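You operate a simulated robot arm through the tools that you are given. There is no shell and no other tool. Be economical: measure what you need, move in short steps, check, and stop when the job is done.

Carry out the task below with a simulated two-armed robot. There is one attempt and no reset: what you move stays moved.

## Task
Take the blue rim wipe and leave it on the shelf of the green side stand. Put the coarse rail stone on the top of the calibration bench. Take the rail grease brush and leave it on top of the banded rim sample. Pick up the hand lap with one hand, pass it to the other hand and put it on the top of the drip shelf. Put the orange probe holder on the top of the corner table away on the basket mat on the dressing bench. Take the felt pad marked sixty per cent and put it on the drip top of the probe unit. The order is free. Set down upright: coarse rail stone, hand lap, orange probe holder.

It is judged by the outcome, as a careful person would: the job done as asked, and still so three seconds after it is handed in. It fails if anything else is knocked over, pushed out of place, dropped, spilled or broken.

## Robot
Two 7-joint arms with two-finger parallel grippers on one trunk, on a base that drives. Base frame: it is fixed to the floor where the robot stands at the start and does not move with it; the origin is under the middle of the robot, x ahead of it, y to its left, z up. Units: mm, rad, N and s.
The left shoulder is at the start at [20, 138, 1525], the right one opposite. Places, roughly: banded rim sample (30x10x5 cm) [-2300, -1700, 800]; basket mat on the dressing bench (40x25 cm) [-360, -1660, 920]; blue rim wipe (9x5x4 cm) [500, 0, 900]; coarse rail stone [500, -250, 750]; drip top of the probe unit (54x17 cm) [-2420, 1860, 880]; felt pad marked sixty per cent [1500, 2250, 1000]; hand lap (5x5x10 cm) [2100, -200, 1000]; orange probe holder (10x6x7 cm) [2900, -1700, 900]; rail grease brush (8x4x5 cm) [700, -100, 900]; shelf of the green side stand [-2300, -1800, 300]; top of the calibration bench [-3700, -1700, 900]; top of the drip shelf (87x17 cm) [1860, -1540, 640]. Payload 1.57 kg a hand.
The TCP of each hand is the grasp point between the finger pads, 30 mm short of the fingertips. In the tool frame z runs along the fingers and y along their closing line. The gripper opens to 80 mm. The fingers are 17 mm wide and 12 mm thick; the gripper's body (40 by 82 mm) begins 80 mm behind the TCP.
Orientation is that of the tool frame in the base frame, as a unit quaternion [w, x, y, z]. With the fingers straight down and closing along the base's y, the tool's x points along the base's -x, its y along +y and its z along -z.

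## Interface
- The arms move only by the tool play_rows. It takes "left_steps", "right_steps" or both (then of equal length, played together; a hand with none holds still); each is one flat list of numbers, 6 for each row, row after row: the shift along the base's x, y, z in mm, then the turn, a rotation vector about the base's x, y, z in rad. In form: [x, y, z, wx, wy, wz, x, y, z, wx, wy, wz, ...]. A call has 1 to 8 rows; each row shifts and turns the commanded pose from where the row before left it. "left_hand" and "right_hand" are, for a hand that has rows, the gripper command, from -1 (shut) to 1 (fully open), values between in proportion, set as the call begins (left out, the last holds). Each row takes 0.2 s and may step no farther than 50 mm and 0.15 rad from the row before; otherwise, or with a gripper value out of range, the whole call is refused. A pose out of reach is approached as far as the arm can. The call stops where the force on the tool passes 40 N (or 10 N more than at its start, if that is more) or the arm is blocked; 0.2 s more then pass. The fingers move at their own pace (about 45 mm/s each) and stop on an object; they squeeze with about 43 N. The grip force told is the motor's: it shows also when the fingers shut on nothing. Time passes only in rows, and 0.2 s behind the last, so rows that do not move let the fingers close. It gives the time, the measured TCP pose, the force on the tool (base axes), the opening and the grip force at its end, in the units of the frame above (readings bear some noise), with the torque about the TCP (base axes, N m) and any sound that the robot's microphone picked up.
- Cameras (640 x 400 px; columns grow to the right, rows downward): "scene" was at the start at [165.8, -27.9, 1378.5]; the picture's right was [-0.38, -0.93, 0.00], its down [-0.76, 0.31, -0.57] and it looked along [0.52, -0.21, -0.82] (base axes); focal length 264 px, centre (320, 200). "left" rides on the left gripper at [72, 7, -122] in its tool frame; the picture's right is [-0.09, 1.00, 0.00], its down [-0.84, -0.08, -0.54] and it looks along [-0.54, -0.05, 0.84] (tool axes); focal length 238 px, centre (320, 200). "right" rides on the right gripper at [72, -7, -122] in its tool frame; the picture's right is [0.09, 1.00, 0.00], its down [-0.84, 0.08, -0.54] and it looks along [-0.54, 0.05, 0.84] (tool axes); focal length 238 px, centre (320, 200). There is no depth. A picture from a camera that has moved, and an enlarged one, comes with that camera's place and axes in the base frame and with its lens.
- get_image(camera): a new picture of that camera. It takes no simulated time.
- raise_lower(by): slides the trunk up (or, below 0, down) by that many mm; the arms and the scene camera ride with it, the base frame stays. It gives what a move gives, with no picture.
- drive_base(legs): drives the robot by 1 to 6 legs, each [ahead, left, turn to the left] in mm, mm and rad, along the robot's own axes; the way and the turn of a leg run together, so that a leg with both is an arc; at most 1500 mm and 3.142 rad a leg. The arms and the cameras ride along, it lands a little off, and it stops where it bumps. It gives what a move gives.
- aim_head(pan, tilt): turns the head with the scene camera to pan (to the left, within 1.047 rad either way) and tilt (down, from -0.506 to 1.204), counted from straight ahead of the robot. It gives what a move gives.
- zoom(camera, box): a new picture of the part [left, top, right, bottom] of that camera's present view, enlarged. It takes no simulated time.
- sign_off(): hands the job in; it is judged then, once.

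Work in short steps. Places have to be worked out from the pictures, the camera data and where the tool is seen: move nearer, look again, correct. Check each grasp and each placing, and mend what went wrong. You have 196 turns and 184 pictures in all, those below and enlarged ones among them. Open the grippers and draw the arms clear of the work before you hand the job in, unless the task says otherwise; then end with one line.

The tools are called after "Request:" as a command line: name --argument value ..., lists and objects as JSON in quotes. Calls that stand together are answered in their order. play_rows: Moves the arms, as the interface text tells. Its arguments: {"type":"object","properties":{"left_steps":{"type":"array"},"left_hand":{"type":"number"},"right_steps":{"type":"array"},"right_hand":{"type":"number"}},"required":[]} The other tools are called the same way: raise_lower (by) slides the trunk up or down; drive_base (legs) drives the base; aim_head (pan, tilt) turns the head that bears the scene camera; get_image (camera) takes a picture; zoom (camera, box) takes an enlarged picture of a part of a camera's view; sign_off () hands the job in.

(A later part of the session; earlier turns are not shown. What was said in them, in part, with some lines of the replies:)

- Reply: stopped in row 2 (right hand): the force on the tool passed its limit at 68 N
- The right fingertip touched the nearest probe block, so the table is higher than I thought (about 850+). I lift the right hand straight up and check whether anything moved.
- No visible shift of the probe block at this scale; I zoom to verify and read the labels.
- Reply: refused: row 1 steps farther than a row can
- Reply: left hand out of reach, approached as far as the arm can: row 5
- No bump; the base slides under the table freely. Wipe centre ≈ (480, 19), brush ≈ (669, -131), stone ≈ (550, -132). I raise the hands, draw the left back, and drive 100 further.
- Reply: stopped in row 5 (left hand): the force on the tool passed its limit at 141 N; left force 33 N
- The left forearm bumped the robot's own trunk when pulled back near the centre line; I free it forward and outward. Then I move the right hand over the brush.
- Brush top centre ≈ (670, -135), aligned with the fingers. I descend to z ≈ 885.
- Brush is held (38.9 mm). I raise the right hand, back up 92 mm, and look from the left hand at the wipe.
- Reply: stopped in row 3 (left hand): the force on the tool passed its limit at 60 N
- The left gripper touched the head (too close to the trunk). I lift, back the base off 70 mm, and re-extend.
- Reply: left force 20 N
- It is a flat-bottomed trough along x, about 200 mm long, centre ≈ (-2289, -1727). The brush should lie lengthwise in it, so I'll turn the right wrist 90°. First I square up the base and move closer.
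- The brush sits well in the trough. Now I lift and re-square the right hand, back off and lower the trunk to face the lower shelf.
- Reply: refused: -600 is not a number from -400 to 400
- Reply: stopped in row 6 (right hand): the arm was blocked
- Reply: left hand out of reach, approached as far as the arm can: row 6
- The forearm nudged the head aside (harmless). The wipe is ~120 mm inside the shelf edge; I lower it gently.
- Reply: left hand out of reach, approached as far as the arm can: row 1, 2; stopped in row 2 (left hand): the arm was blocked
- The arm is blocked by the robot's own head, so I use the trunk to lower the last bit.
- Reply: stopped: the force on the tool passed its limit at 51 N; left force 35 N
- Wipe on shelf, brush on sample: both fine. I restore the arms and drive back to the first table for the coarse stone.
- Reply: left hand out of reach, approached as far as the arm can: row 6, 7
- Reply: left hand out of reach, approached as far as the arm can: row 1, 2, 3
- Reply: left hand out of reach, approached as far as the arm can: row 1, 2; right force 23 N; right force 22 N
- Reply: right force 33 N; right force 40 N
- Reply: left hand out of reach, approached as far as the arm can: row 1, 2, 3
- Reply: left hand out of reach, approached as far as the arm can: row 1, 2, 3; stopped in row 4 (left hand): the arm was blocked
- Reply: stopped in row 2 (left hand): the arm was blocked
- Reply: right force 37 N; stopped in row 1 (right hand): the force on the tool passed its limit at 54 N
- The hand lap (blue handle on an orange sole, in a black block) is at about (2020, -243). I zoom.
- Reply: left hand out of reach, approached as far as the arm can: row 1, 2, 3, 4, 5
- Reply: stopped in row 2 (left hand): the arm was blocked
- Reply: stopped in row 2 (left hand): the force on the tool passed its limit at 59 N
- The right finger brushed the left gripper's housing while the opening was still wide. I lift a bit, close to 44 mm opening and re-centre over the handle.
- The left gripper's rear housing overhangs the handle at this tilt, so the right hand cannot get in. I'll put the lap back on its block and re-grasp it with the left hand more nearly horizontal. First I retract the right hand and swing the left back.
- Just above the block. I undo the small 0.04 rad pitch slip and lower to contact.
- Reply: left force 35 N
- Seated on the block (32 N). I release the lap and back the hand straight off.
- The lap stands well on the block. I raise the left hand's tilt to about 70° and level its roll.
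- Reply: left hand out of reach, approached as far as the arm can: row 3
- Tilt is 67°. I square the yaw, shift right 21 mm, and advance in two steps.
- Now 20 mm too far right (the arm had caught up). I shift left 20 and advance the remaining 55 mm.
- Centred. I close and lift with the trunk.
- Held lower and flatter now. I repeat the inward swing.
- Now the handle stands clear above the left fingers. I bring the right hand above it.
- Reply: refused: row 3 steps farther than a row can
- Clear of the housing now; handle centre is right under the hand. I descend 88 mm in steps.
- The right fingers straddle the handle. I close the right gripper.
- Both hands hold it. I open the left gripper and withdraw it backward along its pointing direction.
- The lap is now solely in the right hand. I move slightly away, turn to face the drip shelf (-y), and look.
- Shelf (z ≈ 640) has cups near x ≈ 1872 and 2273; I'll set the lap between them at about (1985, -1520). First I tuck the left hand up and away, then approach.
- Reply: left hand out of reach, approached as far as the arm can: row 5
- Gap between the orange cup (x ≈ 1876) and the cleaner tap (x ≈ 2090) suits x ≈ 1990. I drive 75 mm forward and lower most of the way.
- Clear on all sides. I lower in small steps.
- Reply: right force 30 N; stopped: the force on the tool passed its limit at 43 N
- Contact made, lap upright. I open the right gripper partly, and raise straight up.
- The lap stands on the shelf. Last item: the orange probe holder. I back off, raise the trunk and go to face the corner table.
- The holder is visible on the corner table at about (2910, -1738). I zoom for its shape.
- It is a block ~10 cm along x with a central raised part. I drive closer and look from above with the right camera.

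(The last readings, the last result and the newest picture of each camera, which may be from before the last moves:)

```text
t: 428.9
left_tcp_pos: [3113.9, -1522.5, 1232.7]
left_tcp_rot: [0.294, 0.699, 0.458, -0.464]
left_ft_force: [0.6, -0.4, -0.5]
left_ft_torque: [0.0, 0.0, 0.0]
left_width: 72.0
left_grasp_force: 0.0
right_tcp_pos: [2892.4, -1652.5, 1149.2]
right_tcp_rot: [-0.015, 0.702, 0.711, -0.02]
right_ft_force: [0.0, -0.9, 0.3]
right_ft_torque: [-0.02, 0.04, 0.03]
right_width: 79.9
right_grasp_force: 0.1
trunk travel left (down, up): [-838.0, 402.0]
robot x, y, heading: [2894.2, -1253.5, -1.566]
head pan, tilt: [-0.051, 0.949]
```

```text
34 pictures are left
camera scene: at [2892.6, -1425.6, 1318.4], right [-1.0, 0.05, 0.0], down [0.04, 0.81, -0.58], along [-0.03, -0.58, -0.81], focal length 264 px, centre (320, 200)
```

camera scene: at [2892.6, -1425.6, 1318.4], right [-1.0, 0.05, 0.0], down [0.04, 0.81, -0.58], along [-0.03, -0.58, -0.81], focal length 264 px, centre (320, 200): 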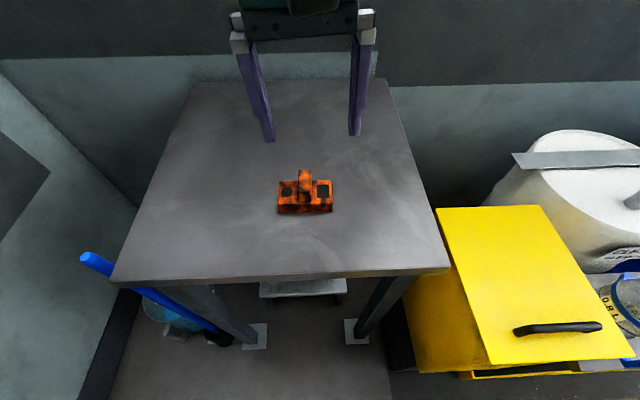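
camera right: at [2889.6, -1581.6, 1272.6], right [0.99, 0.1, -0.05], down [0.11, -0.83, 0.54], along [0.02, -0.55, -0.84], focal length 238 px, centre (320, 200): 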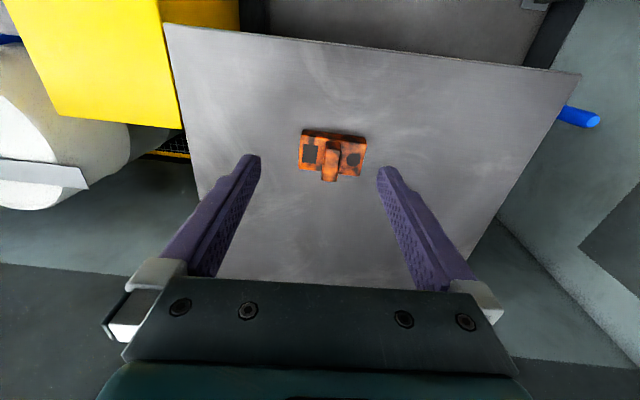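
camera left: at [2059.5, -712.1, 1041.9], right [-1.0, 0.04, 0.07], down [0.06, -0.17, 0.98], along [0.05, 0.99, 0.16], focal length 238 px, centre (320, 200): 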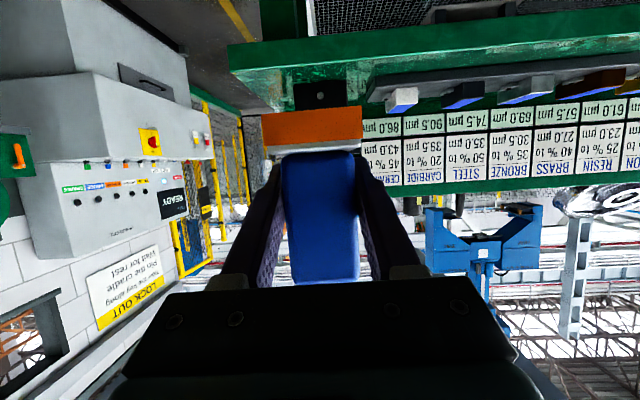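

Table z ≈ 900; the central post is at about (2905, -1738), top ≈ 970. I move in, lower the trunk, and check.

Request:
drive_base --legs '[[86, 12, 0]]'

Request:
raise_lower --by -110

Request:
play_rows --right_steps '[0, 0, 0, 0, 0, 0, 0, 0, 0, 0, 0, 0]' --right_hand 0.3

Request:
get_image --camera "right"

```text
t: 430.0
left_tcp_pos: [3127.0, -1607.4, 1232.6]
left_tcp_rot: [0.292, 0.7, 0.456, -0.465]
left_ft_force: [-0.4, 0.5, -0.3]
left_ft_torque: [-0.01, -0.02, 0.0]
left_width: 72.0
left_grasp_force: 0.1
right_tcp_pos: [2904.6, -1739.6, 1149.8]
right_tcp_rot: [-0.014, 0.703, 0.711, -0.02]
right_ft_force: [1.0, 0.4, 0.1]
right_ft_torque: [-0.05, -0.01, 0.0]
right_width: 80.1
right_grasp_force: 0.1
trunk travel left (down, up): [-838.0, 402.0]
robot x, y, heading: [2905.7, -1336.6, -1.568]
head pan, tilt: [-0.051, 0.949]
```

```text
t: 431.4
left_tcp_pos: [3126.5, -1607.2, 1122.4]
left_tcp_rot: [0.293, 0.7, 0.456, -0.465]
left_ft_force: [-0.5, -0.2, 0.1]
left_ft_torque: [-0.01, 0.03, -0.01]
left_width: 71.9
left_grasp_force: 0.2
right_tcp_pos: [2903.9, -1739.0, 1040.1]
right_tcp_rot: [-0.015, 0.703, 0.71, -0.02]
right_ft_force: [-0.4, -0.5, 0.3]
right_ft_torque: [-0.01, 0.02, 0.02]
right_width: 80.2
right_grasp_force: 0.0
trunk travel left (down, up): [-728.0, 512.0]
robot x, y, heading: [2909.0, -1337.8, -1.567]
head pan, tilt: [-0.051, 0.949]
```

```text
t: 432.0
left_tcp_pos: [3126.9, -1605.5, 1121.9]
left_tcp_rot: [0.293, 0.7, 0.457, -0.464]
left_ft_force: [0.5, 0.0, -0.4]
left_ft_torque: [-0.03, 0.04, 0.01]
left_width: 72.0
left_grasp_force: 0.1
right_tcp_pos: [2904.4, -1738.6, 1040.3]
right_tcp_rot: [-0.015, 0.703, 0.71, -0.02]
right_ft_force: [-0.4, -0.2, -0.2]
right_ft_torque: [0.02, 0.04, 0.0]
right_width: 52.3
right_grasp_force: 0.0
trunk travel left (down, up): [-728.0, 512.0]
robot x, y, heading: [2907.0, -1336.1, -1.566]
head pan, tilt: [-0.051, 0.949]
```

```text
33 pictures are left
camera right: at [2901.5, -1666.7, 1162.5], right [0.99, 0.1, -0.05], down [0.11, -0.83, 0.54], along [0.01, -0.55, -0.84], focal length 238 px, centre (320, 200)
```

right: 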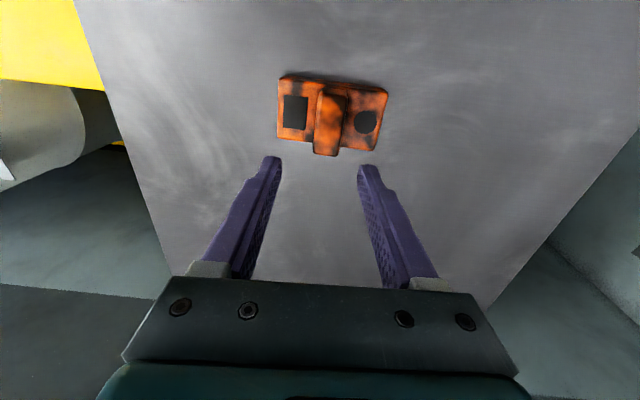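

The post is a ridge along y, centre ≈ (2904, -1723). I shift 14 mm toward the robot and descend to z ≈ 968, then close.

Request:
play_rows --right_steps '[0, 14, -35, 0, 0, 0, 0, 1, -37, 0, 0, 0]'

Request:
get_image --camera "right"

```text
t: 432.6
left_tcp_pos: [3125.7, -1606.9, 1121.2]
left_tcp_rot: [0.293, 0.7, 0.457, -0.465]
left_ft_force: [0.0, 1.3, 0.1]
left_ft_torque: [0.0, -0.01, 0.03]
left_width: 72.0
left_grasp_force: 0.0
right_tcp_pos: [2896.3, -1726.0, 967.6]
right_tcp_rot: [-0.017, 0.707, 0.707, -0.023]
right_ft_force: [0.4, -0.2, -0.4]
right_ft_torque: [-0.01, 0.03, 0.01]
right_width: 52.0
right_grasp_force: 0.0
trunk travel left (down, up): [-728.0, 512.0]
robot x, y, heading: [2907.8, -1338.3, -1.562]
head pan, tilt: [-0.051, 0.949]
```

```text
32 pictures are left
camera right: at [2895.1, -1653.5, 1090.3], right [0.99, 0.09, -0.06], down [0.11, -0.83, 0.54], along [0.0, -0.55, -0.84], focal length 238 px, centre (320, 200)
```

right: 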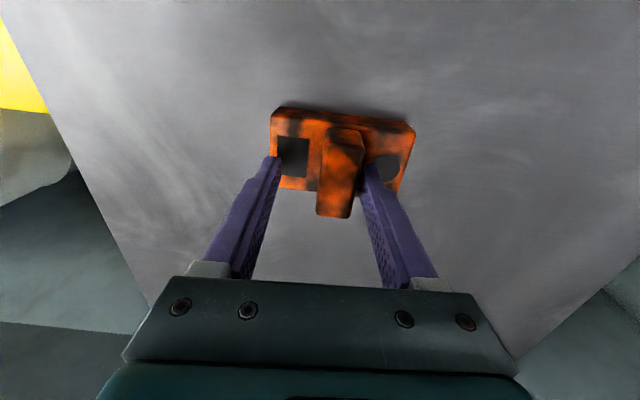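

The hand drifted 8 mm in x; I correct and close.

Request:
play_rows --right_steps '[8, 0, 0, 0, 0, 0]'

Request:
play_rows --right_steps '[0, 0, 0, 0, 0, 0, 0, 0, 0, 0, 0, 0, 0, 0, 0, 0, 0, 0, 0, 0, 0, 0, 0, 0]' --right_hand -1

Request:
raise_lower --by 60

Request:
get_image --camera "right"

```text
t: 433.0
left_tcp_pos: [3125.6, -1606.7, 1122.4]
left_tcp_rot: [0.293, 0.7, 0.457, -0.465]
left_ft_force: [-1.0, -1.0, 0.2]
left_ft_torque: [-0.04, 0.02, 0.0]
left_width: 72.1
left_grasp_force: 0.1
right_tcp_pos: [2898.0, -1725.9, 965.0]
right_tcp_rot: [-0.019, 0.71, 0.703, -0.025]
right_ft_force: [1.3, -0.3, 0.4]
right_ft_torque: [-0.02, -0.02, 0.03]
right_width: 52.0
right_grasp_force: 0.0
trunk travel left (down, up): [-728.0, 512.0]
robot x, y, heading: [2909.6, -1338.3, -1.569]
head pan, tilt: [-0.051, 0.949]
```

```text
t: 434.0
left_tcp_pos: [3127.8, -1606.2, 1120.9]
left_tcp_rot: [0.294, 0.699, 0.457, -0.465]
left_ft_force: [0.3, -0.3, -0.3]
left_ft_torque: [-0.01, 0.03, -0.02]
left_width: 72.3
left_grasp_force: 0.1
right_tcp_pos: [2899.7, -1726.4, 966.9]
right_tcp_rot: [-0.018, 0.71, 0.704, -0.025]
right_ft_force: [-0.4, 3.3, 13.2]
right_ft_torque: [0.29, -0.74, 0.01]
right_width: 24.3
right_grasp_force: 35.0
trunk travel left (down, up): [-728.0, 512.0]
robot x, y, heading: [2906.1, -1336.6, -1.571]
head pan, tilt: [-0.051, 0.949]
```

```text
t: 435.0
left_tcp_pos: [3126.3, -1606.2, 1180.4]
left_tcp_rot: [0.293, 0.7, 0.457, -0.464]
left_ft_force: [0.6, 0.4, 0.5]
left_ft_torque: [0.0, -0.03, -0.02]
left_width: 72.1
left_grasp_force: 0.1
right_tcp_pos: [2899.8, -1726.5, 1026.1]
right_tcp_rot: [-0.019, 0.709, 0.705, -0.024]
right_ft_force: [-0.1, -0.4, -2.8]
right_ft_torque: [-0.03, -0.03, 0.0]
right_width: 23.4
right_grasp_force: 35.8
trunk travel left (down, up): [-788.0, 452.0]
robot x, y, heading: [2906.0, -1337.2, -1.569]
head pan, tilt: [-0.051, 0.949]
```

```text
31 pictures are left
camera right: at [2900.6, -1654.3, 1148.5], right [0.99, 0.09, -0.06], down [0.11, -0.83, 0.54], along [0.0, -0.55, -0.84], focal length 238 px, centre (320, 200)
```

right: 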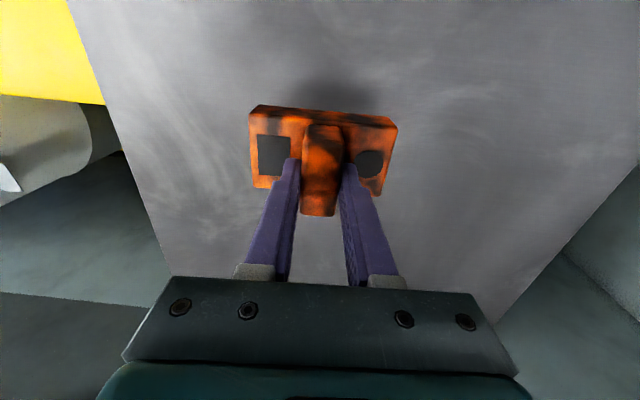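

The holder is held. I back out and slide along the aisle to the dressing bench.

Request:
drive_base --legs '[[-690, 0, 0], [0, -1100, 0], [0, -1100, 0], [0, -1060, 0]]'

Request:
raise_lower --by 120

Request:
aim_head --pan 0.2 --tilt 0.45

Request:
get_image --camera "scene"

```text
t: 454.1
left_tcp_pos: [-100.2, -880.2, 1181.9]
left_tcp_rot: [0.282, 0.71, 0.441, -0.471]
left_ft_force: [0.2, 0.2, 0.0]
left_ft_torque: [-0.03, -0.01, -0.01]
left_width: 72.1
left_grasp_force: 0.0
right_tcp_pos: [-324.8, -990.5, 1027.6]
right_tcp_rot: [-0.016, 0.721, 0.693, -0.022]
right_ft_force: [0.2, 0.3, -2.0]
right_ft_torque: [-0.02, 0.01, 0.0]
right_width: 23.4
right_grasp_force: 35.3
trunk travel left (down, up): [-788.0, 452.0]
robot x, y, heading: [-307.4, -602.1, -1.609]
head pan, tilt: [-0.051, 0.949]
```

```text
t: 455.6
left_tcp_pos: [-98.4, -880.2, 1302.7]
left_tcp_rot: [0.283, 0.71, 0.441, -0.471]
left_ft_force: [-0.6, -0.1, 0.8]
left_ft_torque: [0.01, 0.04, 0.0]
left_width: 72.2
left_grasp_force: 0.0
right_tcp_pos: [-327.0, -989.4, 1146.0]
right_tcp_rot: [-0.018, 0.722, 0.691, -0.023]
right_ft_force: [-0.2, -0.3, -3.5]
right_ft_torque: [-0.01, 0.01, -0.05]
right_width: 23.5
right_grasp_force: 35.9
trunk travel left (down, up): [-908.0, 332.0]
robot x, y, heading: [-305.2, -598.8, -1.61]
head pan, tilt: [-0.051, 0.949]
```

```text
t: 456.5
left_tcp_pos: [-99.6, -880.5, 1301.9]
left_tcp_rot: [0.283, 0.709, 0.442, -0.47]
left_ft_force: [0.4, 0.0, -0.5]
left_ft_torque: [0.0, 0.01, -0.01]
left_width: 72.0
left_grasp_force: 0.0
right_tcp_pos: [-322.0, -987.1, 1146.9]
right_tcp_rot: [-0.017, 0.719, 0.694, -0.02]
right_ft_force: [0.3, 0.5, -2.5]
right_ft_torque: [-0.01, -0.02, -0.03]
right_width: 23.3
right_grasp_force: 35.7
trunk travel left (down, up): [-908.0, 332.0]
robot x, y, heading: [-304.5, -602.9, -1.61]
head pan, tilt: [0.201, 0.45]
```

```text
30 pictures are left
camera scene: at [-295.4, -792.6, 1429.2], right [-0.99, -0.16, 0.0], down [-0.07, 0.44, -0.9], along [0.14, -0.88, -0.45], focal length 264 px, centre (320, 200)
```

scene: 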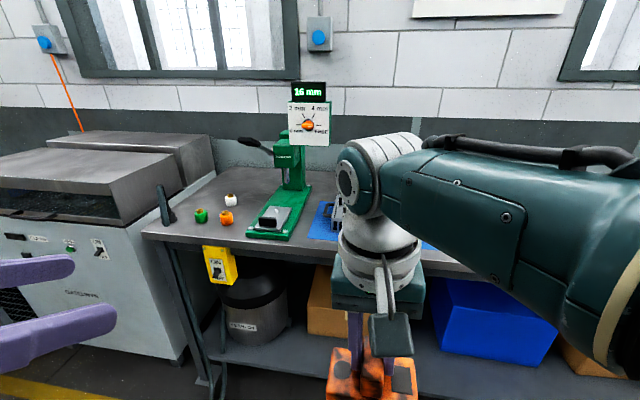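

The mat is hidden behind the arm. I shift right along the bench and look back toward it.

Request:
drive_base --legs '[[150, -350, 0.04]]'

Request:
aim_head --pan 0.35 --tilt 0.6

Request:
get_image --camera "scene"

```text
t: 459.0
left_tcp_pos: [-460.1, -1015.1, 1301.5]
left_tcp_rot: [0.292, 0.701, 0.456, -0.465]
left_ft_force: [0.1, 0.2, -0.1]
left_ft_torque: [0.01, -0.04, -0.04]
left_width: 72.0
left_grasp_force: 0.0
right_tcp_pos: [-680.1, -1133.2, 1147.0]
right_tcp_rot: [-0.017, 0.707, 0.707, -0.022]
right_ft_force: [0.4, 0.2, -3.5]
right_ft_torque: [-0.03, -0.03, -0.05]
right_width: 23.5
right_grasp_force: 35.5
trunk travel left (down, up): [-908.0, 332.0]
robot x, y, heading: [-676.1, -744.1, -1.572]
head pan, tilt: [0.201, 0.45]
```

```text
t: 459.7
left_tcp_pos: [-460.0, -1013.8, 1301.6]
left_tcp_rot: [0.292, 0.701, 0.456, -0.465]
left_ft_force: [-0.4, -0.2, 0.5]
left_ft_torque: [-0.02, 0.01, 0.03]
left_width: 72.0
left_grasp_force: 0.0
right_tcp_pos: [-680.4, -1132.7, 1147.3]
right_tcp_rot: [-0.017, 0.707, 0.707, -0.021]
right_ft_force: [-0.1, 0.7, -1.9]
right_ft_torque: [-0.03, 0.01, 0.03]
right_width: 23.5
right_grasp_force: 35.6
trunk travel left (down, up): [-908.0, 332.0]
robot x, y, heading: [-681.3, -746.9, -1.573]
head pan, tilt: [0.351, 0.6]
```

```text
29 pictures are left
camera scene: at [-646.9, -928.5, 1416.7], right [-0.94, -0.34, 0.0], down [-0.19, 0.53, -0.83], along [0.28, -0.78, -0.56], focal length 264 px, centre (320, 200)
```

scene: 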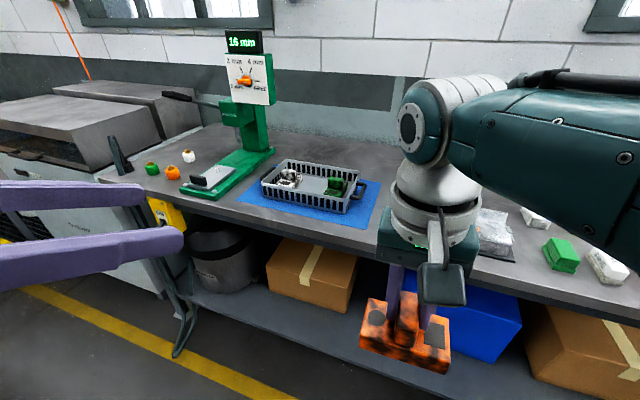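

The mat holds a basket; free mat is in front of and to the right of the basket. I zoom to measure.

Request:
zoom --camera "scene" --box '[225, 140, 405, 250]'

```text
3.56 times, centred on (315, 195) of scene
camera zoom: at [-646.9, -928.5, 1416.7], right [-0.94, -0.34, 0.0], down [-0.19, 0.53, -0.83], along [0.28, -0.78, -0.56], focal length 938 px, centre (338, 218)
```

zoom: 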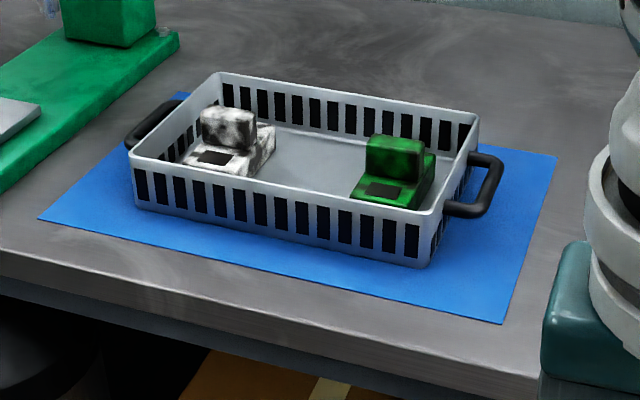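

The mat's right strip (about 75 mm wide) is the widest free part. I move nearer and look straight down to measure.

Request:
drive_base --legs '[[360, 140, 0]]'

Request:
aim_head --pan 0.1 --tilt 0.95

Request:
get_image --camera "scene"

Request:
get_image --camera "right"

```text
t: 462.1
left_tcp_pos: [-321.3, -1372.1, 1301.1]
left_tcp_rot: [0.292, 0.701, 0.456, -0.465]
left_ft_force: [-0.5, -0.7, -0.3]
left_ft_torque: [0.02, -0.01, -0.01]
left_width: 71.9
left_grasp_force: 0.0
right_tcp_pos: [-541.7, -1489.2, 1145.5]
right_tcp_rot: [-0.017, 0.706, 0.707, -0.021]
right_ft_force: [1.1, -0.2, -2.7]
right_ft_torque: [-0.02, 0.0, -0.04]
right_width: 23.2
right_grasp_force: 35.8
trunk travel left (down, up): [-908.0, 332.0]
robot x, y, heading: [-540.1, -1102.8, -1.564]
head pan, tilt: [0.351, 0.6]
```

```text
t: 463.0
left_tcp_pos: [-322.1, -1372.1, 1302.0]
left_tcp_rot: [0.293, 0.7, 0.457, -0.464]
left_ft_force: [0.2, 0.1, 0.3]
left_ft_torque: [-0.03, 0.02, -0.03]
left_width: 71.9
left_grasp_force: 0.0
right_tcp_pos: [-542.7, -1489.0, 1147.6]
right_tcp_rot: [-0.017, 0.707, 0.706, -0.023]
right_ft_force: [-0.3, -0.3, -2.6]
right_ft_torque: [0.01, -0.03, 0.01]
right_width: 23.8
right_grasp_force: 35.9
trunk travel left (down, up): [-908.0, 332.0]
robot x, y, heading: [-535.9, -1102.7, -1.566]
head pan, tilt: [0.099, 0.949]
```

```text
27 pictures are left
camera scene: at [-530.6, -1274.8, 1388.5], right [-0.99, -0.13, 0.0], down [-0.1, 0.8, -0.59], along [0.07, -0.58, -0.81], focal length 264 px, centre (320, 200)
```

scene: 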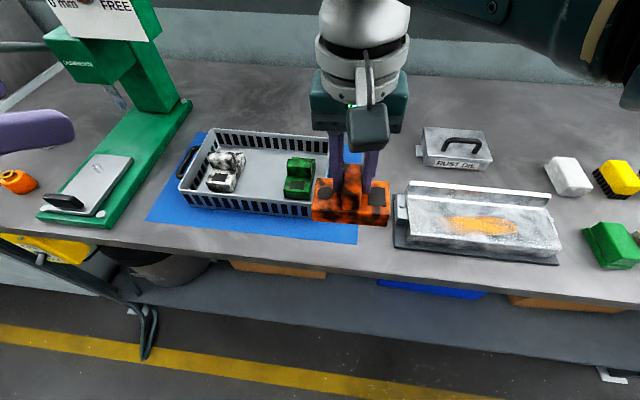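

```text
26 pictures are left
camera right: at [-544.0, -1417.4, 1269.6], right [0.99, 0.09, -0.06], down [0.11, -0.83, 0.54], along [0.0, -0.55, -0.84], focal length 238 px, centre (320, 200)
```

right: 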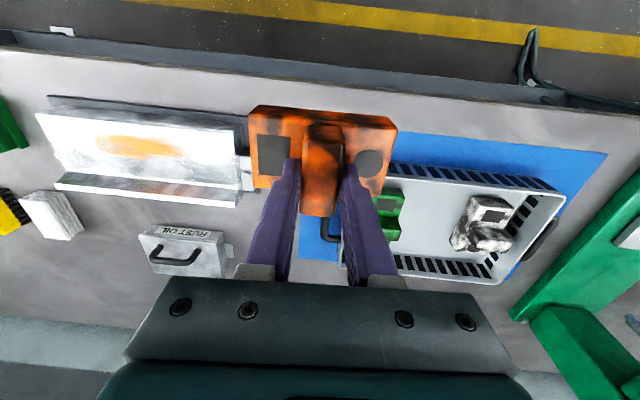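

Mat: z ≈ 928, right edge x ≈ -575, front edge y ≈ -1512; basket corner at (-488, -1560), its handle from y ≈ -1615. The holder fits turned 90° at about (-534, -1567). I turn the wrist.

Request:
play_rows --right_steps '[0, 0, 0, 0, 0, 0.143, 0, 0, 0, 0, 0, 0.143, 0, 0, 0, 0, 0, 0.143, 0, 0, 0, 0, 0, 0.143, 0, 0, 0, 0, 0, 0.143, 0, 0, 0, 0, 0, 0.143]'

Request:
play_rows --right_steps '[0, 0, 0, 0, 0, 0.143, 0, 0, 0, 0, 0, 0.143, 0, 0, 0, 0, 0, 0.143, 0, 0, 0, 0, 0, 0.143, 0, 0, 0, 0, 0, 0.143]'

Request:
get_image --camera "right"

```text
t: 464.4
left_tcp_pos: [-321.2, -1371.0, 1301.3]
left_tcp_rot: [0.292, 0.7, 0.456, -0.465]
left_ft_force: [0.2, 0.4, 0.3]
left_ft_torque: [0.01, 0.0, -0.04]
left_width: 71.8
left_grasp_force: 0.0
right_tcp_pos: [-540.6, -1487.9, 1145.9]
right_tcp_rot: [-0.006, 0.346, 0.938, -0.025]
right_ft_force: [0.2, -0.1, -2.0]
right_ft_torque: [0.03, -0.03, 0.0]
right_width: 23.6
right_grasp_force: 35.5
trunk travel left (down, up): [-908.0, 332.0]
robot x, y, heading: [-539.4, -1100.9, -1.568]
head pan, tilt: [0.099, 0.949]
```

```text
t: 465.6
left_tcp_pos: [-322.2, -1371.4, 1302.6]
left_tcp_rot: [0.292, 0.701, 0.456, -0.465]
left_ft_force: [0.7, 0.2, -0.8]
left_ft_torque: [-0.01, 0.03, 0.0]
left_width: 72.0
left_grasp_force: 0.2
right_tcp_pos: [-543.2, -1487.9, 1147.7]
right_tcp_rot: [0.003, -0.002, 1.0, -0.028]
right_ft_force: [1.2, -0.6, -2.7]
right_ft_torque: [0.01, -0.05, -0.01]
right_width: 23.4
right_grasp_force: 35.7
trunk travel left (down, up): [-908.0, 332.0]
robot x, y, heading: [-540.4, -1100.6, -1.57]
head pan, tilt: [0.099, 0.949]
```

```text
25 pictures are left
camera right: at [-616.8, -1489.5, 1269.4], right [-0.1, 0.99, -0.05], down [0.83, 0.11, 0.54], along [0.55, 0.01, -0.84], focal length 238 px, centre (320, 200)
```

right: 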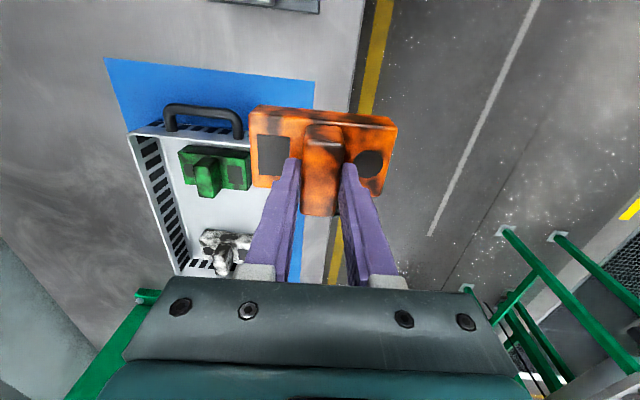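

Refined: free corner suits a holder centre of about (-547, -1555). I drive 67 mm ahead, lower 110 mm and check.

Request:
drive_base --legs '[[67, 5, 0]]'

Request:
raise_lower --by -105

Request:
get_image --camera "scene"

Request:
get_image --camera "right"

```text
t: 466.6
left_tcp_pos: [-316.9, -1438.9, 1302.6]
left_tcp_rot: [0.293, 0.7, 0.456, -0.465]
left_ft_force: [-0.7, 0.6, 0.2]
left_ft_torque: [-0.02, -0.02, 0.0]
left_width: 71.9
left_grasp_force: 0.1
right_tcp_pos: [-539.1, -1553.8, 1146.1]
right_tcp_rot: [0.003, -0.001, 1.0, -0.027]
right_ft_force: [0.9, 0.2, -2.2]
right_ft_torque: [0.0, 0.01, 0.0]
right_width: 23.3
right_grasp_force: 36.0
trunk travel left (down, up): [-908.0, 332.0]
robot x, y, heading: [-535.1, -1167.8, -1.572]
head pan, tilt: [0.099, 0.949]
```

```text
t: 467.9
left_tcp_pos: [-317.5, -1439.0, 1196.3]
left_tcp_rot: [0.292, 0.701, 0.456, -0.465]
left_ft_force: [-0.4, 0.0, -1.2]
left_ft_torque: [0.0, 0.05, 0.03]
left_width: 72.2
left_grasp_force: 0.1
right_tcp_pos: [-538.2, -1554.8, 1043.0]
right_tcp_rot: [0.004, 0.0, 1.0, -0.027]
right_ft_force: [0.8, -0.1, -2.7]
right_ft_torque: [0.01, 0.02, -0.01]
right_width: 23.2
right_grasp_force: 35.4
trunk travel left (down, up): [-803.0, 437.0]
robot x, y, heading: [-533.9, -1166.3, -1.571]
head pan, tilt: [0.099, 0.949]
```

```text
24 pictures are left
camera scene: at [-527.7, -1341.2, 1283.3], right [-0.99, -0.1, 0.0], down [-0.08, 0.81, -0.58], along [0.06, -0.58, -0.81], focal length 264 px, centre (320, 200)
```

scene: 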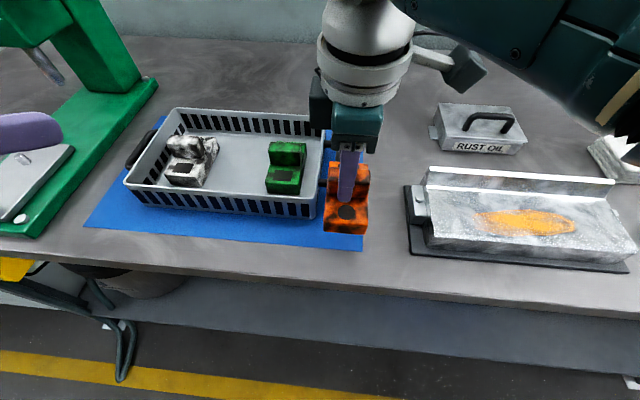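

```text
23 pictures are left
camera right: at [-612.3, -1555.5, 1164.4], right [-0.09, 0.99, -0.05], down [0.83, 0.11, 0.54], along [0.55, 0.01, -0.84], focal length 238 px, centre (320, 200)
```

right: 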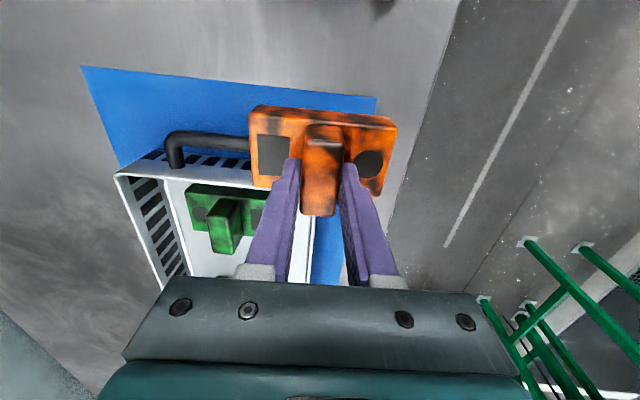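

Clearances to the basket corner (~15 mm) and handle (~5 mm) look fine; I nudge 2 mm toward the front and lower.

Request:
play_rows --right_steps '[0, 2, 0, 0, 0, 0]'

Request:
raise_lower --by -35

Request:
zoom --camera "scene" --box '[240, 120, 420, 280]'

```text
t: 468.4
left_tcp_pos: [-317.5, -1438.3, 1196.8]
left_tcp_rot: [0.292, 0.7, 0.456, -0.465]
left_ft_force: [-0.5, 0.2, 0.8]
left_ft_torque: [0.02, 0.02, -0.01]
left_width: 71.8
left_grasp_force: 0.0
right_tcp_pos: [-537.6, -1552.1, 1041.0]
right_tcp_rot: [0.004, -0.001, 1.0, -0.028]
right_ft_force: [-0.3, 0.1, -2.2]
right_ft_torque: [0.05, 0.0, -0.01]
right_width: 23.9
right_grasp_force: 36.1
trunk travel left (down, up): [-803.0, 437.0]
robot x, y, heading: [-537.3, -1164.8, -1.569]
head pan, tilt: [0.099, 0.949]
```

```text
t: 469.0
left_tcp_pos: [-319.1, -1439.8, 1167.7]
left_tcp_rot: [0.292, 0.7, 0.455, -0.467]
left_ft_force: [-0.2, 0.1, -0.5]
left_ft_torque: [0.01, 0.03, -0.01]
left_width: 72.1
left_grasp_force: 0.0
right_tcp_pos: [-536.4, -1558.3, 1021.4]
right_tcp_rot: [0.005, -0.003, 0.999, -0.034]
right_ft_force: [-6.2, 5.9, 27.2]
right_ft_torque: [-1.12, -0.11, -0.11]
right_width: 24.6
right_grasp_force: 35.9
trunk travel left (down, up): [-774.0, 466.0]
robot x, y, heading: [-534.5, -1168.9, -1.572]
head pan, tilt: [0.099, 0.949]
stopped: the force on the tool passed its limit at 84 N (the readings are from after the stop); the commanded pose is now the measured one
```

```text
2.50 times, centred on (330, 200) of scene
camera zoom: at [-528.7, -1341.9, 1254.7], right [-1.0, -0.1, 0.0], down [-0.08, 0.81, -0.58], along [0.06, -0.58, -0.81], focal length 660 px, centre (295, 200)
```

zoom: 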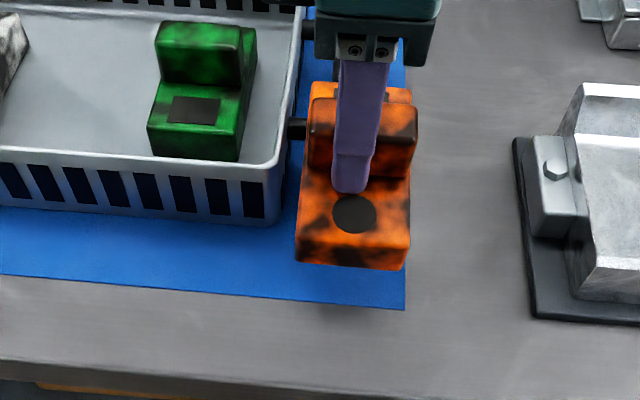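

The rear end landed on the basket's handle. I raise at once and look at the state of the basket and holder.

Request:
raise_lower --by 35

Request:
get_image --camera "right"

Request:
get_image --camera "scene"

```text
t: 469.8
left_tcp_pos: [-316.7, -1438.4, 1203.8]
left_tcp_rot: [0.292, 0.7, 0.456, -0.465]
left_ft_force: [0.2, -0.5, -0.5]
left_ft_torque: [-0.02, -0.01, 0.01]
left_width: 72.1
left_grasp_force: 0.1
right_tcp_pos: [-535.2, -1554.4, 1052.2]
right_tcp_rot: [0.005, -0.002, 1.0, -0.028]
right_ft_force: [0.2, 0.0, -3.7]
right_ft_torque: [-0.01, -0.01, 0.02]
right_width: 23.4
right_grasp_force: 36.4
trunk travel left (down, up): [-809.0, 431.0]
robot x, y, heading: [-534.0, -1171.3, -1.577]
head pan, tilt: [0.099, 0.949]
```

```text
21 pictures are left
camera right: at [-609.8, -1554.4, 1174.6], right [-0.1, 0.99, -0.06], down [0.83, 0.11, 0.55], along [0.55, 0.0, -0.84], focal length 238 px, centre (320, 200)
```

right: 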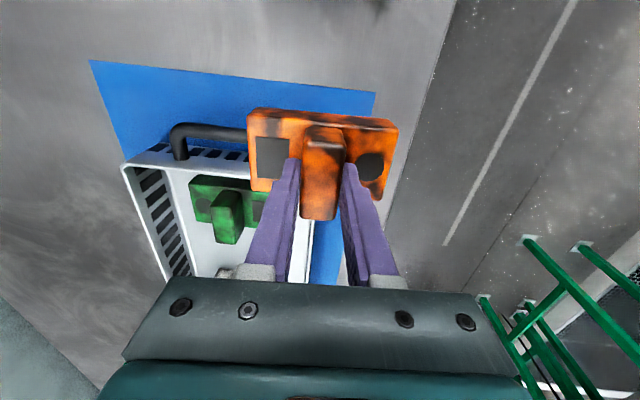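

```text
20 pictures are left
camera scene: at [-527.8, -1340.9, 1289.3], right [-1.0, -0.1, 0.0], down [-0.08, 0.81, -0.58], along [0.06, -0.58, -0.81], focal length 264 px, centre (320, 200)
```

scene: 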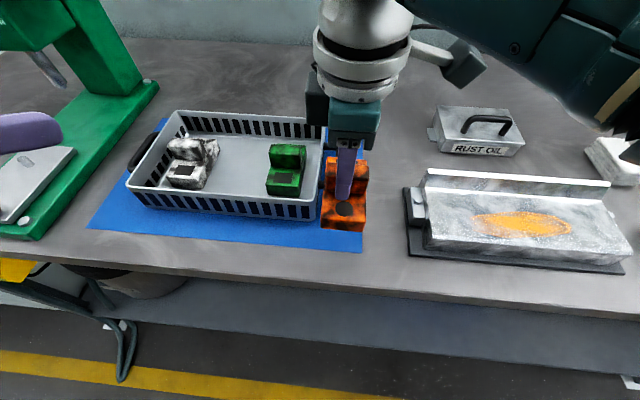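

The basket did not move. I shift the holder 13 mm toward the front and lower again carefully.

Request:
play_rows --right_steps '[0, 13, 0, 0, 0, 0]'

Request:
raise_lower --by -26

Request:
raise_lower --by -8

Request:
raise_lower --by -8

Request:
zoom --camera "scene" --box '[240, 120, 420, 280]'

```text
t: 470.2
left_tcp_pos: [-317.8, -1437.8, 1202.8]
left_tcp_rot: [0.292, 0.701, 0.456, -0.465]
left_ft_force: [0.3, 0.5, 0.5]
left_ft_torque: [0.01, -0.02, -0.04]
left_width: 72.1
left_grasp_force: 0.0
right_tcp_pos: [-536.4, -1542.6, 1052.2]
right_tcp_rot: [0.006, -0.002, 1.0, -0.03]
right_ft_force: [0.4, -1.1, -3.0]
right_ft_torque: [0.07, 0.0, 0.05]
right_width: 23.6
right_grasp_force: 35.2
trunk travel left (down, up): [-809.0, 431.0]
robot x, y, heading: [-537.0, -1166.0, -1.572]
head pan, tilt: [0.099, 0.949]
```

```text
t: 470.9
left_tcp_pos: [-318.7, -1437.4, 1177.4]
left_tcp_rot: [0.291, 0.701, 0.455, -0.465]
left_ft_force: [0.2, -1.0, -0.3]
left_ft_torque: [-0.05, 0.04, -0.01]
left_width: 72.1
left_grasp_force: 0.0
right_tcp_pos: [-535.6, -1542.3, 1025.3]
right_tcp_rot: [0.006, -0.002, 1.0, -0.03]
right_ft_force: [0.4, 0.4, -2.8]
right_ft_torque: [0.01, -0.03, 0.01]
right_width: 23.4
right_grasp_force: 36.0
trunk travel left (down, up): [-783.0, 457.0]
robot x, y, heading: [-533.5, -1168.3, -1.571]
head pan, tilt: [0.099, 0.949]
```

```text
t: 471.5
left_tcp_pos: [-317.5, -1438.8, 1169.0]
left_tcp_rot: [0.293, 0.7, 0.456, -0.465]
left_ft_force: [-0.3, -0.6, -0.6]
left_ft_torque: [0.02, 0.0, 0.04]
left_width: 71.9
left_grasp_force: 0.1
right_tcp_pos: [-536.4, -1541.5, 1017.0]
right_tcp_rot: [0.005, -0.002, 1.0, -0.03]
right_ft_force: [-0.1, 0.3, -3.1]
right_ft_torque: [0.0, -0.02, 0.0]
right_width: 23.5
right_grasp_force: 35.3
trunk travel left (down, up): [-775.0, 465.0]
robot x, y, heading: [-534.5, -1168.8, -1.569]
head pan, tilt: [0.099, 0.949]
```

```text
t: 472.0
left_tcp_pos: [-316.9, -1437.6, 1161.8]
left_tcp_rot: [0.293, 0.7, 0.457, -0.464]
left_ft_force: [-0.6, -0.4, 0.0]
left_ft_torque: [-0.01, 0.03, -0.01]
left_width: 72.0
left_grasp_force: 0.1
right_tcp_pos: [-536.6, -1541.6, 1010.5]
right_tcp_rot: [0.006, -0.003, 1.0, -0.03]
right_ft_force: [-0.7, -0.2, -2.0]
right_ft_torque: [-0.02, 0.0, -0.03]
right_width: 23.4
right_grasp_force: 35.9
trunk travel left (down, up): [-767.0, 473.0]
robot x, y, heading: [-531.1, -1169.8, -1.568]
head pan, tilt: [0.099, 0.949]
```

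```text
2.50 times, centred on (330, 200) of scene
camera zoom: at [-527.8, -1340.9, 1247.3], right [-1.0, -0.1, 0.0], down [-0.08, 0.81, -0.58], along [0.06, -0.58, -0.81], focal length 660 px, centre (295, 200)
```

zoom: 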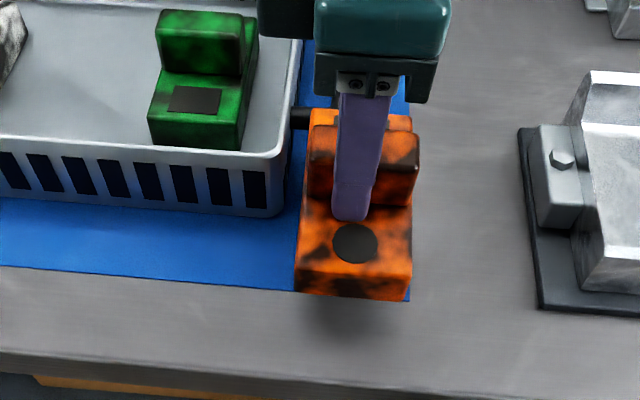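

The rear end now passes beside the handle. I continue down.

Request:
raise_lower --by -8

Request:
raise_lower --by -4

Request:
raise_lower --by -4

Request:
raise_lower --by -4

```text
t: 472.6
left_tcp_pos: [-316.8, -1438.5, 1153.7]
left_tcp_rot: [0.292, 0.701, 0.455, -0.465]
left_ft_force: [-0.5, -1.7, 0.1]
left_ft_torque: [-0.03, 0.03, -0.01]
left_width: 72.1
left_grasp_force: 0.0
right_tcp_pos: [-535.4, -1542.5, 1001.5]
right_tcp_rot: [0.005, -0.002, 1.0, -0.029]
right_ft_force: [-0.1, -1.0, -2.8]
right_ft_torque: [0.0, 0.01, -0.01]
right_width: 23.7
right_grasp_force: 35.8
trunk travel left (down, up): [-759.0, 481.0]
robot x, y, heading: [-537.3, -1166.2, -1.569]
head pan, tilt: [0.099, 0.949]
```

```text
t: 473.1
left_tcp_pos: [-317.3, -1438.2, 1148.6]
left_tcp_rot: [0.291, 0.701, 0.455, -0.465]
left_ft_force: [0.3, -0.1, -0.4]
left_ft_torque: [0.01, 0.0, 0.01]
left_width: 72.0
left_grasp_force: 0.1
right_tcp_pos: [-535.0, -1541.3, 998.2]
right_tcp_rot: [0.006, -0.002, 1.0, -0.03]
right_ft_force: [-0.3, -0.1, -3.4]
right_ft_torque: [0.04, -0.04, -0.03]
right_width: 23.4
right_grasp_force: 36.6
trunk travel left (down, up): [-755.0, 485.0]
robot x, y, heading: [-534.1, -1168.8, -1.575]
head pan, tilt: [0.099, 0.949]
```

```text
t: 473.7
left_tcp_pos: [-317.3, -1438.3, 1145.0]
left_tcp_rot: [0.293, 0.7, 0.456, -0.465]
left_ft_force: [-0.7, -1.2, 0.6]
left_ft_torque: [0.0, 0.01, 0.0]
left_width: 71.9
left_grasp_force: 0.1
right_tcp_pos: [-535.8, -1542.3, 993.6]
right_tcp_rot: [0.005, -0.003, 1.0, -0.03]
right_ft_force: [0.3, 0.2, -2.0]
right_ft_torque: [0.01, -0.01, 0.02]
right_width: 23.3
right_grasp_force: 35.7
trunk travel left (down, up): [-751.0, 489.0]
robot x, y, heading: [-533.3, -1166.2, -1.568]
head pan, tilt: [0.099, 0.949]
```

```text
t: 474.2
left_tcp_pos: [-317.1, -1438.6, 1140.6]
left_tcp_rot: [0.292, 0.701, 0.455, -0.465]
left_ft_force: [-0.1, -0.5, 0.7]
left_ft_torque: [0.02, -0.01, -0.01]
left_width: 71.8
left_grasp_force: 0.1
right_tcp_pos: [-535.8, -1541.8, 989.2]
right_tcp_rot: [0.005, -0.003, 1.0, -0.029]
right_ft_force: [0.1, 1.1, -2.2]
right_ft_torque: [-0.01, -0.01, 0.01]
right_width: 23.4
right_grasp_force: 35.1
trunk travel left (down, up): [-747.0, 493.0]
robot x, y, heading: [-532.7, -1169.4, -1.57]
head pan, tilt: [0.099, 0.949]
```

Request:
raise_lower --by -5

Request:
raise_lower --by -4

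Request:
zoom --camera "scene" --box '[240, 120, 420, 280]'

```text
t: 474.7
left_tcp_pos: [-317.8, -1437.5, 1135.8]
left_tcp_rot: [0.292, 0.7, 0.456, -0.465]
left_ft_force: [0.0, 1.1, -0.6]
left_ft_torque: [0.01, -0.01, -0.02]
left_width: 72.2
left_grasp_force: 0.0
right_tcp_pos: [-533.6, -1541.5, 985.4]
right_tcp_rot: [0.006, -0.002, 1.0, -0.029]
right_ft_force: [-0.1, -0.7, -2.6]
right_ft_torque: [0.03, 0.01, 0.01]
right_width: 23.7
right_grasp_force: 35.8
trunk travel left (down, up): [-742.0, 498.0]
robot x, y, heading: [-532.3, -1171.5, -1.57]
head pan, tilt: [0.099, 0.949]
```

```text
t: 475.3
left_tcp_pos: [-317.7, -1438.9, 1132.9]
left_tcp_rot: [0.293, 0.7, 0.457, -0.464]
left_ft_force: [-0.4, -0.6, -0.6]
left_ft_torque: [0.03, -0.02, 0.0]
left_width: 72.2
left_grasp_force: 0.0
right_tcp_pos: [-536.6, -1543.5, 983.0]
right_tcp_rot: [0.006, -0.003, 1.0, -0.031]
right_ft_force: [-0.6, 4.1, 22.5]
right_ft_torque: [1.43, 0.83, -0.05]
right_width: 24.1
right_grasp_force: 36.2
trunk travel left (down, up): [-738.0, 502.0]
robot x, y, heading: [-535.2, -1168.1, -1.574]
head pan, tilt: [0.099, 0.949]
```

```text
2.50 times, centred on (330, 200) of scene
camera zoom: at [-528.1, -1341.5, 1218.8], right [-1.0, -0.1, 0.0], down [-0.08, 0.81, -0.58], along [0.06, -0.58, -0.81], focal length 660 px, centre (295, 200)
```

zoom: 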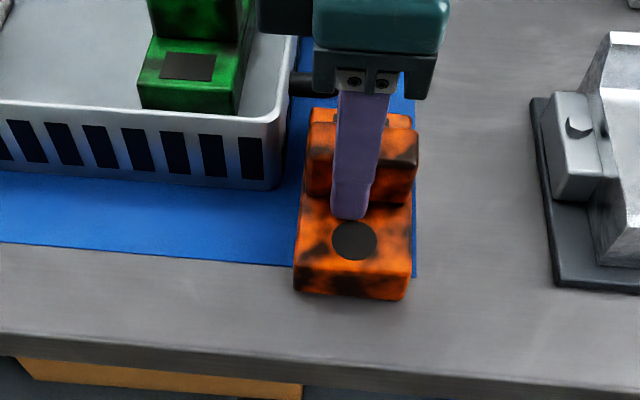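

Touching the mat (z ≈ 917), with ~8 mm gap still to the handle. I ease up, slide 5 mm rearward to be more on the mat, and set down.

Request:
raise_lower --by 5

Request:
play_rows --right_steps '[0, -5, 0, 0, 0, 0]'

Request:
raise_lower --by -5

Request:
raise_lower --by -2

```text
t: 475.8
left_tcp_pos: [-315.6, -1438.2, 1136.3]
left_tcp_rot: [0.291, 0.701, 0.455, -0.466]
left_ft_force: [-0.1, -1.0, 0.2]
left_ft_torque: [-0.04, -0.01, -0.01]
left_width: 72.0
left_grasp_force: 0.0
right_tcp_pos: [-535.5, -1541.7, 984.7]
right_tcp_rot: [0.006, -0.002, 1.0, -0.029]
right_ft_force: [0.5, 0.2, -3.5]
right_ft_torque: [0.03, 0.02, 0.02]
right_width: 23.8
right_grasp_force: 36.3
trunk travel left (down, up): [-743.0, 497.0]
robot x, y, heading: [-534.7, -1166.5, -1.572]
head pan, tilt: [0.099, 0.949]
```

```text
t: 476.2
left_tcp_pos: [-316.8, -1438.1, 1137.4]
left_tcp_rot: [0.292, 0.701, 0.456, -0.464]
left_ft_force: [-1.3, -0.3, 0.4]
left_ft_torque: [0.02, -0.04, 0.03]
left_width: 72.0
left_grasp_force: 0.1
right_tcp_pos: [-536.4, -1546.3, 987.3]
right_tcp_rot: [0.005, -0.003, 1.0, -0.029]
right_ft_force: [-0.9, -1.0, -3.2]
right_ft_torque: [0.01, -0.01, -0.03]
right_width: 23.5
right_grasp_force: 35.7
trunk travel left (down, up): [-743.0, 497.0]
robot x, y, heading: [-535.1, -1165.7, -1.567]
head pan, tilt: [0.099, 0.949]
```

```text
t: 476.7
left_tcp_pos: [-318.3, -1437.6, 1131.5]
left_tcp_rot: [0.292, 0.701, 0.456, -0.465]
left_ft_force: [0.5, -0.1, 0.4]
left_ft_torque: [0.04, 0.04, 0.02]
left_width: 72.0
left_grasp_force: 0.1
right_tcp_pos: [-534.7, -1548.6, 984.2]
right_tcp_rot: [0.007, -0.003, 1.0, -0.03]
right_ft_force: [-2.5, 4.8, 18.7]
right_ft_torque: [1.34, 0.75, -0.12]
right_width: 23.7
right_grasp_force: 35.9
trunk travel left (down, up): [-738.0, 502.0]
robot x, y, heading: [-534.5, -1165.9, -1.569]
head pan, tilt: [0.099, 0.949]
```

```text
t: 477.3
left_tcp_pos: [-317.8, -1439.2, 1130.5]
left_tcp_rot: [0.291, 0.701, 0.455, -0.466]
left_ft_force: [-0.7, -0.4, -0.1]
left_ft_torque: [-0.01, -0.01, -0.01]
left_width: 71.7
left_grasp_force: 0.0
right_tcp_pos: [-536.0, -1548.6, 982.4]
right_tcp_rot: [0.006, -0.003, 1.0, -0.03]
right_ft_force: [-1.2, 6.9, 35.1]
right_ft_torque: [2.2, 1.28, -0.14]
right_width: 24.5
right_grasp_force: 36.3
trunk travel left (down, up): [-736.0, 504.0]
robot x, y, heading: [-533.5, -1171.8, -1.572]
head pan, tilt: [0.099, 0.949]
```

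The torque shows the front edge touching first (holder pitched ~0.05 rad). I level it with a small rotation, press lightly, and release gently.

Request:
play_rows --right_steps '[0, 0, 2, 0.03, 0, 0, 0, 0, 0, 0.025, 0, 0]'

Request:
raise_lower --by -3

Request:
play_rows --right_steps '[0, 0, 0, 0, 0, 0, 0, 0, 0, 0, 0, 0, 0, 0, 0, 0, 0, 0]' --right_hand -0.1

Request:
zoom --camera "scene" --box '[240, 120, 420, 280]'

```text
t: 477.9
left_tcp_pos: [-317.5, -1439.4, 1129.5]
left_tcp_rot: [0.292, 0.701, 0.456, -0.465]
left_ft_force: [0.3, -0.3, -0.3]
left_ft_torque: [-0.01, -0.01, 0.01]
left_width: 72.1
left_grasp_force: 0.0
right_tcp_pos: [-536.8, -1547.2, 980.9]
right_tcp_rot: [0.004, -0.002, 1.0, -0.002]
right_ft_force: [-0.5, -1.7, 2.3]
right_ft_torque: [-0.37, 0.16, 0.08]
right_width: 23.8
right_grasp_force: 36.0
trunk travel left (down, up): [-736.0, 504.0]
robot x, y, heading: [-535.6, -1168.6, -1.574]
head pan, tilt: [0.099, 0.949]
```

```text
t: 478.4
left_tcp_pos: [-318.2, -1438.5, 1126.7]
left_tcp_rot: [0.29, 0.701, 0.455, -0.466]
left_ft_force: [0.1, -0.6, 0.5]
left_ft_torque: [0.0, -0.01, 0.05]
left_width: 71.9
left_grasp_force: 0.2
right_tcp_pos: [-534.9, -1546.7, 981.8]
right_tcp_rot: [0.005, -0.002, 1.0, -0.002]
right_ft_force: [-4.5, 11.4, 29.8]
right_ft_torque: [0.15, 1.28, -0.39]
right_width: 23.6
right_grasp_force: 35.5
trunk travel left (down, up): [-733.0, 507.0]
robot x, y, heading: [-534.6, -1166.8, -1.569]
head pan, tilt: [0.099, 0.949]
```

```text
t: 479.2
left_tcp_pos: [-318.1, -1439.0, 1127.7]
left_tcp_rot: [0.293, 0.7, 0.456, -0.465]
left_ft_force: [-0.1, 0.3, 0.1]
left_ft_torque: [0.01, -0.02, 0.01]
left_width: 72.2
left_grasp_force: 0.0
right_tcp_pos: [-534.6, -1550.4, 979.9]
right_tcp_rot: [0.006, -0.002, 1.0, -0.003]
right_ft_force: [-0.6, -6.6, 13.0]
right_ft_torque: [0.06, 0.11, 0.03]
right_width: 30.5
right_grasp_force: 0.1
trunk travel left (down, up): [-733.0, 507.0]
robot x, y, heading: [-532.3, -1168.0, -1.566]
head pan, tilt: [0.099, 0.949]
```

```text
2.50 times, centred on (330, 200) of scene
camera zoom: at [-527.8, -1342.5, 1213.7], right [-1.0, -0.1, 0.0], down [-0.08, 0.81, -0.58], along [0.06, -0.58, -0.81], focal length 660 px, centre (295, 200)
```

zoom: 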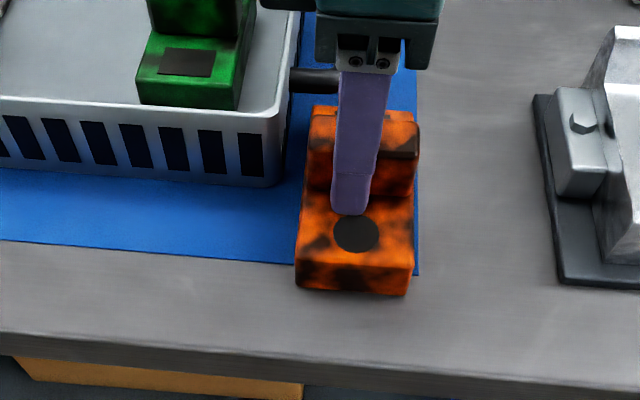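

Released and standing flat. I raise straight up and verify.

Request:
raise_lower --by 120

Request:
get_image --camera "scene"

```text
t: 480.7
left_tcp_pos: [-317.8, -1438.5, 1246.6]
left_tcp_rot: [0.292, 0.701, 0.456, -0.465]
left_ft_force: [0.4, 0.3, -0.2]
left_ft_torque: [0.01, -0.02, 0.01]
left_width: 71.9
left_grasp_force: 0.1
right_tcp_pos: [-535.7, -1546.9, 1098.5]
right_tcp_rot: [0.006, -0.002, 1.0, -0.002]
right_ft_force: [-0.4, -0.6, 0.2]
right_ft_torque: [-0.02, -0.01, 0.0]
right_width: 36.0
right_grasp_force: 0.0
trunk travel left (down, up): [-853.0, 387.0]
robot x, y, heading: [-535.2, -1166.6, -1.569]
head pan, tilt: [0.099, 0.949]
```

```text
16 pictures are left
camera scene: at [-527.8, -1341.0, 1333.3], right [-1.0, -0.1, 0.0], down [-0.08, 0.81, -0.58], along [0.06, -0.58, -0.81], focal length 264 px, centre (320, 200)
```

scene: 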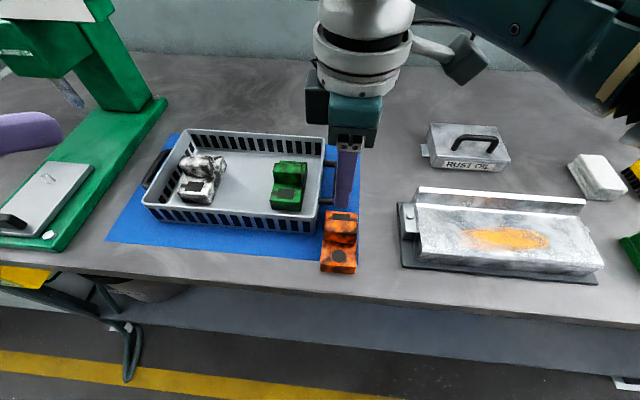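

The orange holder stands upright on the mat beside the basket, nothing else displaced. I back away with the arms clear and grippers open.

Request:
drive_base --legs '[[-450, 0, 0]]'

Request:
play_rows --left_steps '[0, 0, 0, 0, 0, 0, 0, 0, 0, 0, 0, 0, 0, 0, 0, 0, 0, 0]' --right_steps '[0, 0, 0, 0, 0, 0, 0, 0, 0, 0, 0, 0, 0, 0, 0, 0, 0, 0]' --left_hand 1 --right_hand 1

Request:
aim_head --pan 0.05 --tilt 0.7

Request:
zoom --camera "scene" --box '[180, 80, 460, 255]'

```text
t: 483.4
left_tcp_pos: [-317.6, -983.0, 1246.9]
left_tcp_rot: [0.29, 0.703, 0.452, -0.466]
left_ft_force: [-0.3, 0.3, -0.5]
left_ft_torque: [0.03, 0.02, 0.03]
left_width: 72.2
left_grasp_force: 0.1
right_tcp_pos: [-537.0, -1090.0, 1099.4]
right_tcp_rot: [0.006, 0.003, 1.0, -0.002]
right_ft_force: [-0.1, -0.7, 0.0]
right_ft_torque: [0.01, -0.04, -0.01]
right_width: 35.9
right_grasp_force: 0.1
trunk travel left (down, up): [-853.0, 387.0]
robot x, y, heading: [-531.9, -709.4, -1.58]
head pan, tilt: [0.099, 0.949]
```

```text
t: 484.2
left_tcp_pos: [-318.7, -982.8, 1246.6]
left_tcp_rot: [0.29, 0.702, 0.452, -0.467]
left_ft_force: [-0.1, 0.1, -0.1]
left_ft_torque: [0.01, 0.03, 0.02]
left_width: 80.2
left_grasp_force: 0.0
right_tcp_pos: [-536.0, -1090.4, 1099.9]
right_tcp_rot: [0.006, 0.003, 1.0, -0.002]
right_ft_force: [-0.8, -0.4, 0.4]
right_ft_torque: [-0.01, 0.0, 0.04]
right_width: 80.1
right_grasp_force: 0.1
trunk travel left (down, up): [-853.0, 387.0]
robot x, y, heading: [-532.6, -713.6, -1.579]
head pan, tilt: [0.099, 0.949]
```

```text
t: 485.0
left_tcp_pos: [-318.2, -982.9, 1246.6]
left_tcp_rot: [0.29, 0.703, 0.452, -0.466]
left_ft_force: [0.1, -0.2, 0.2]
left_ft_torque: [0.01, 0.01, -0.03]
left_width: 80.0
left_grasp_force: 0.1
right_tcp_pos: [-537.1, -1090.7, 1099.5]
right_tcp_rot: [0.007, 0.003, 1.0, -0.002]
right_ft_force: [-0.5, 0.5, 0.0]
right_ft_torque: [0.01, 0.01, 0.01]
right_width: 80.0
right_grasp_force: 0.0
trunk travel left (down, up): [-853.0, 387.0]
robot x, y, heading: [-529.2, -711.5, -1.587]
head pan, tilt: [0.051, 0.7]
```

```text
2.29 times, centred on (320, 168) of scene
camera zoom: at [-530.2, -896.5, 1353.1], right [-1.0, -0.04, 0.0], down [-0.03, 0.64, -0.76], along [0.03, -0.76, -0.64], focal length 603 px, centre (320, 274)
```

zoom: 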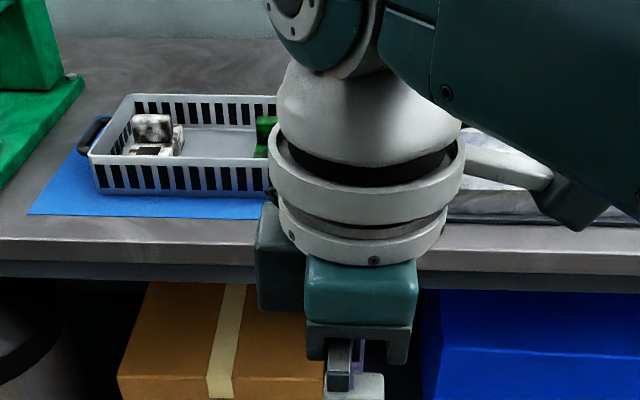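

The arms are clear, the grippers are open and every item has been placed, so I hand the job in.

Request:
sign_off

```text
The job is handed in.
```

All six items are placed and the job is handed in. The orange probe holder stands upright on the basket mat next to the basket, but its front overhangs the mat edge by about 1–2 cm.
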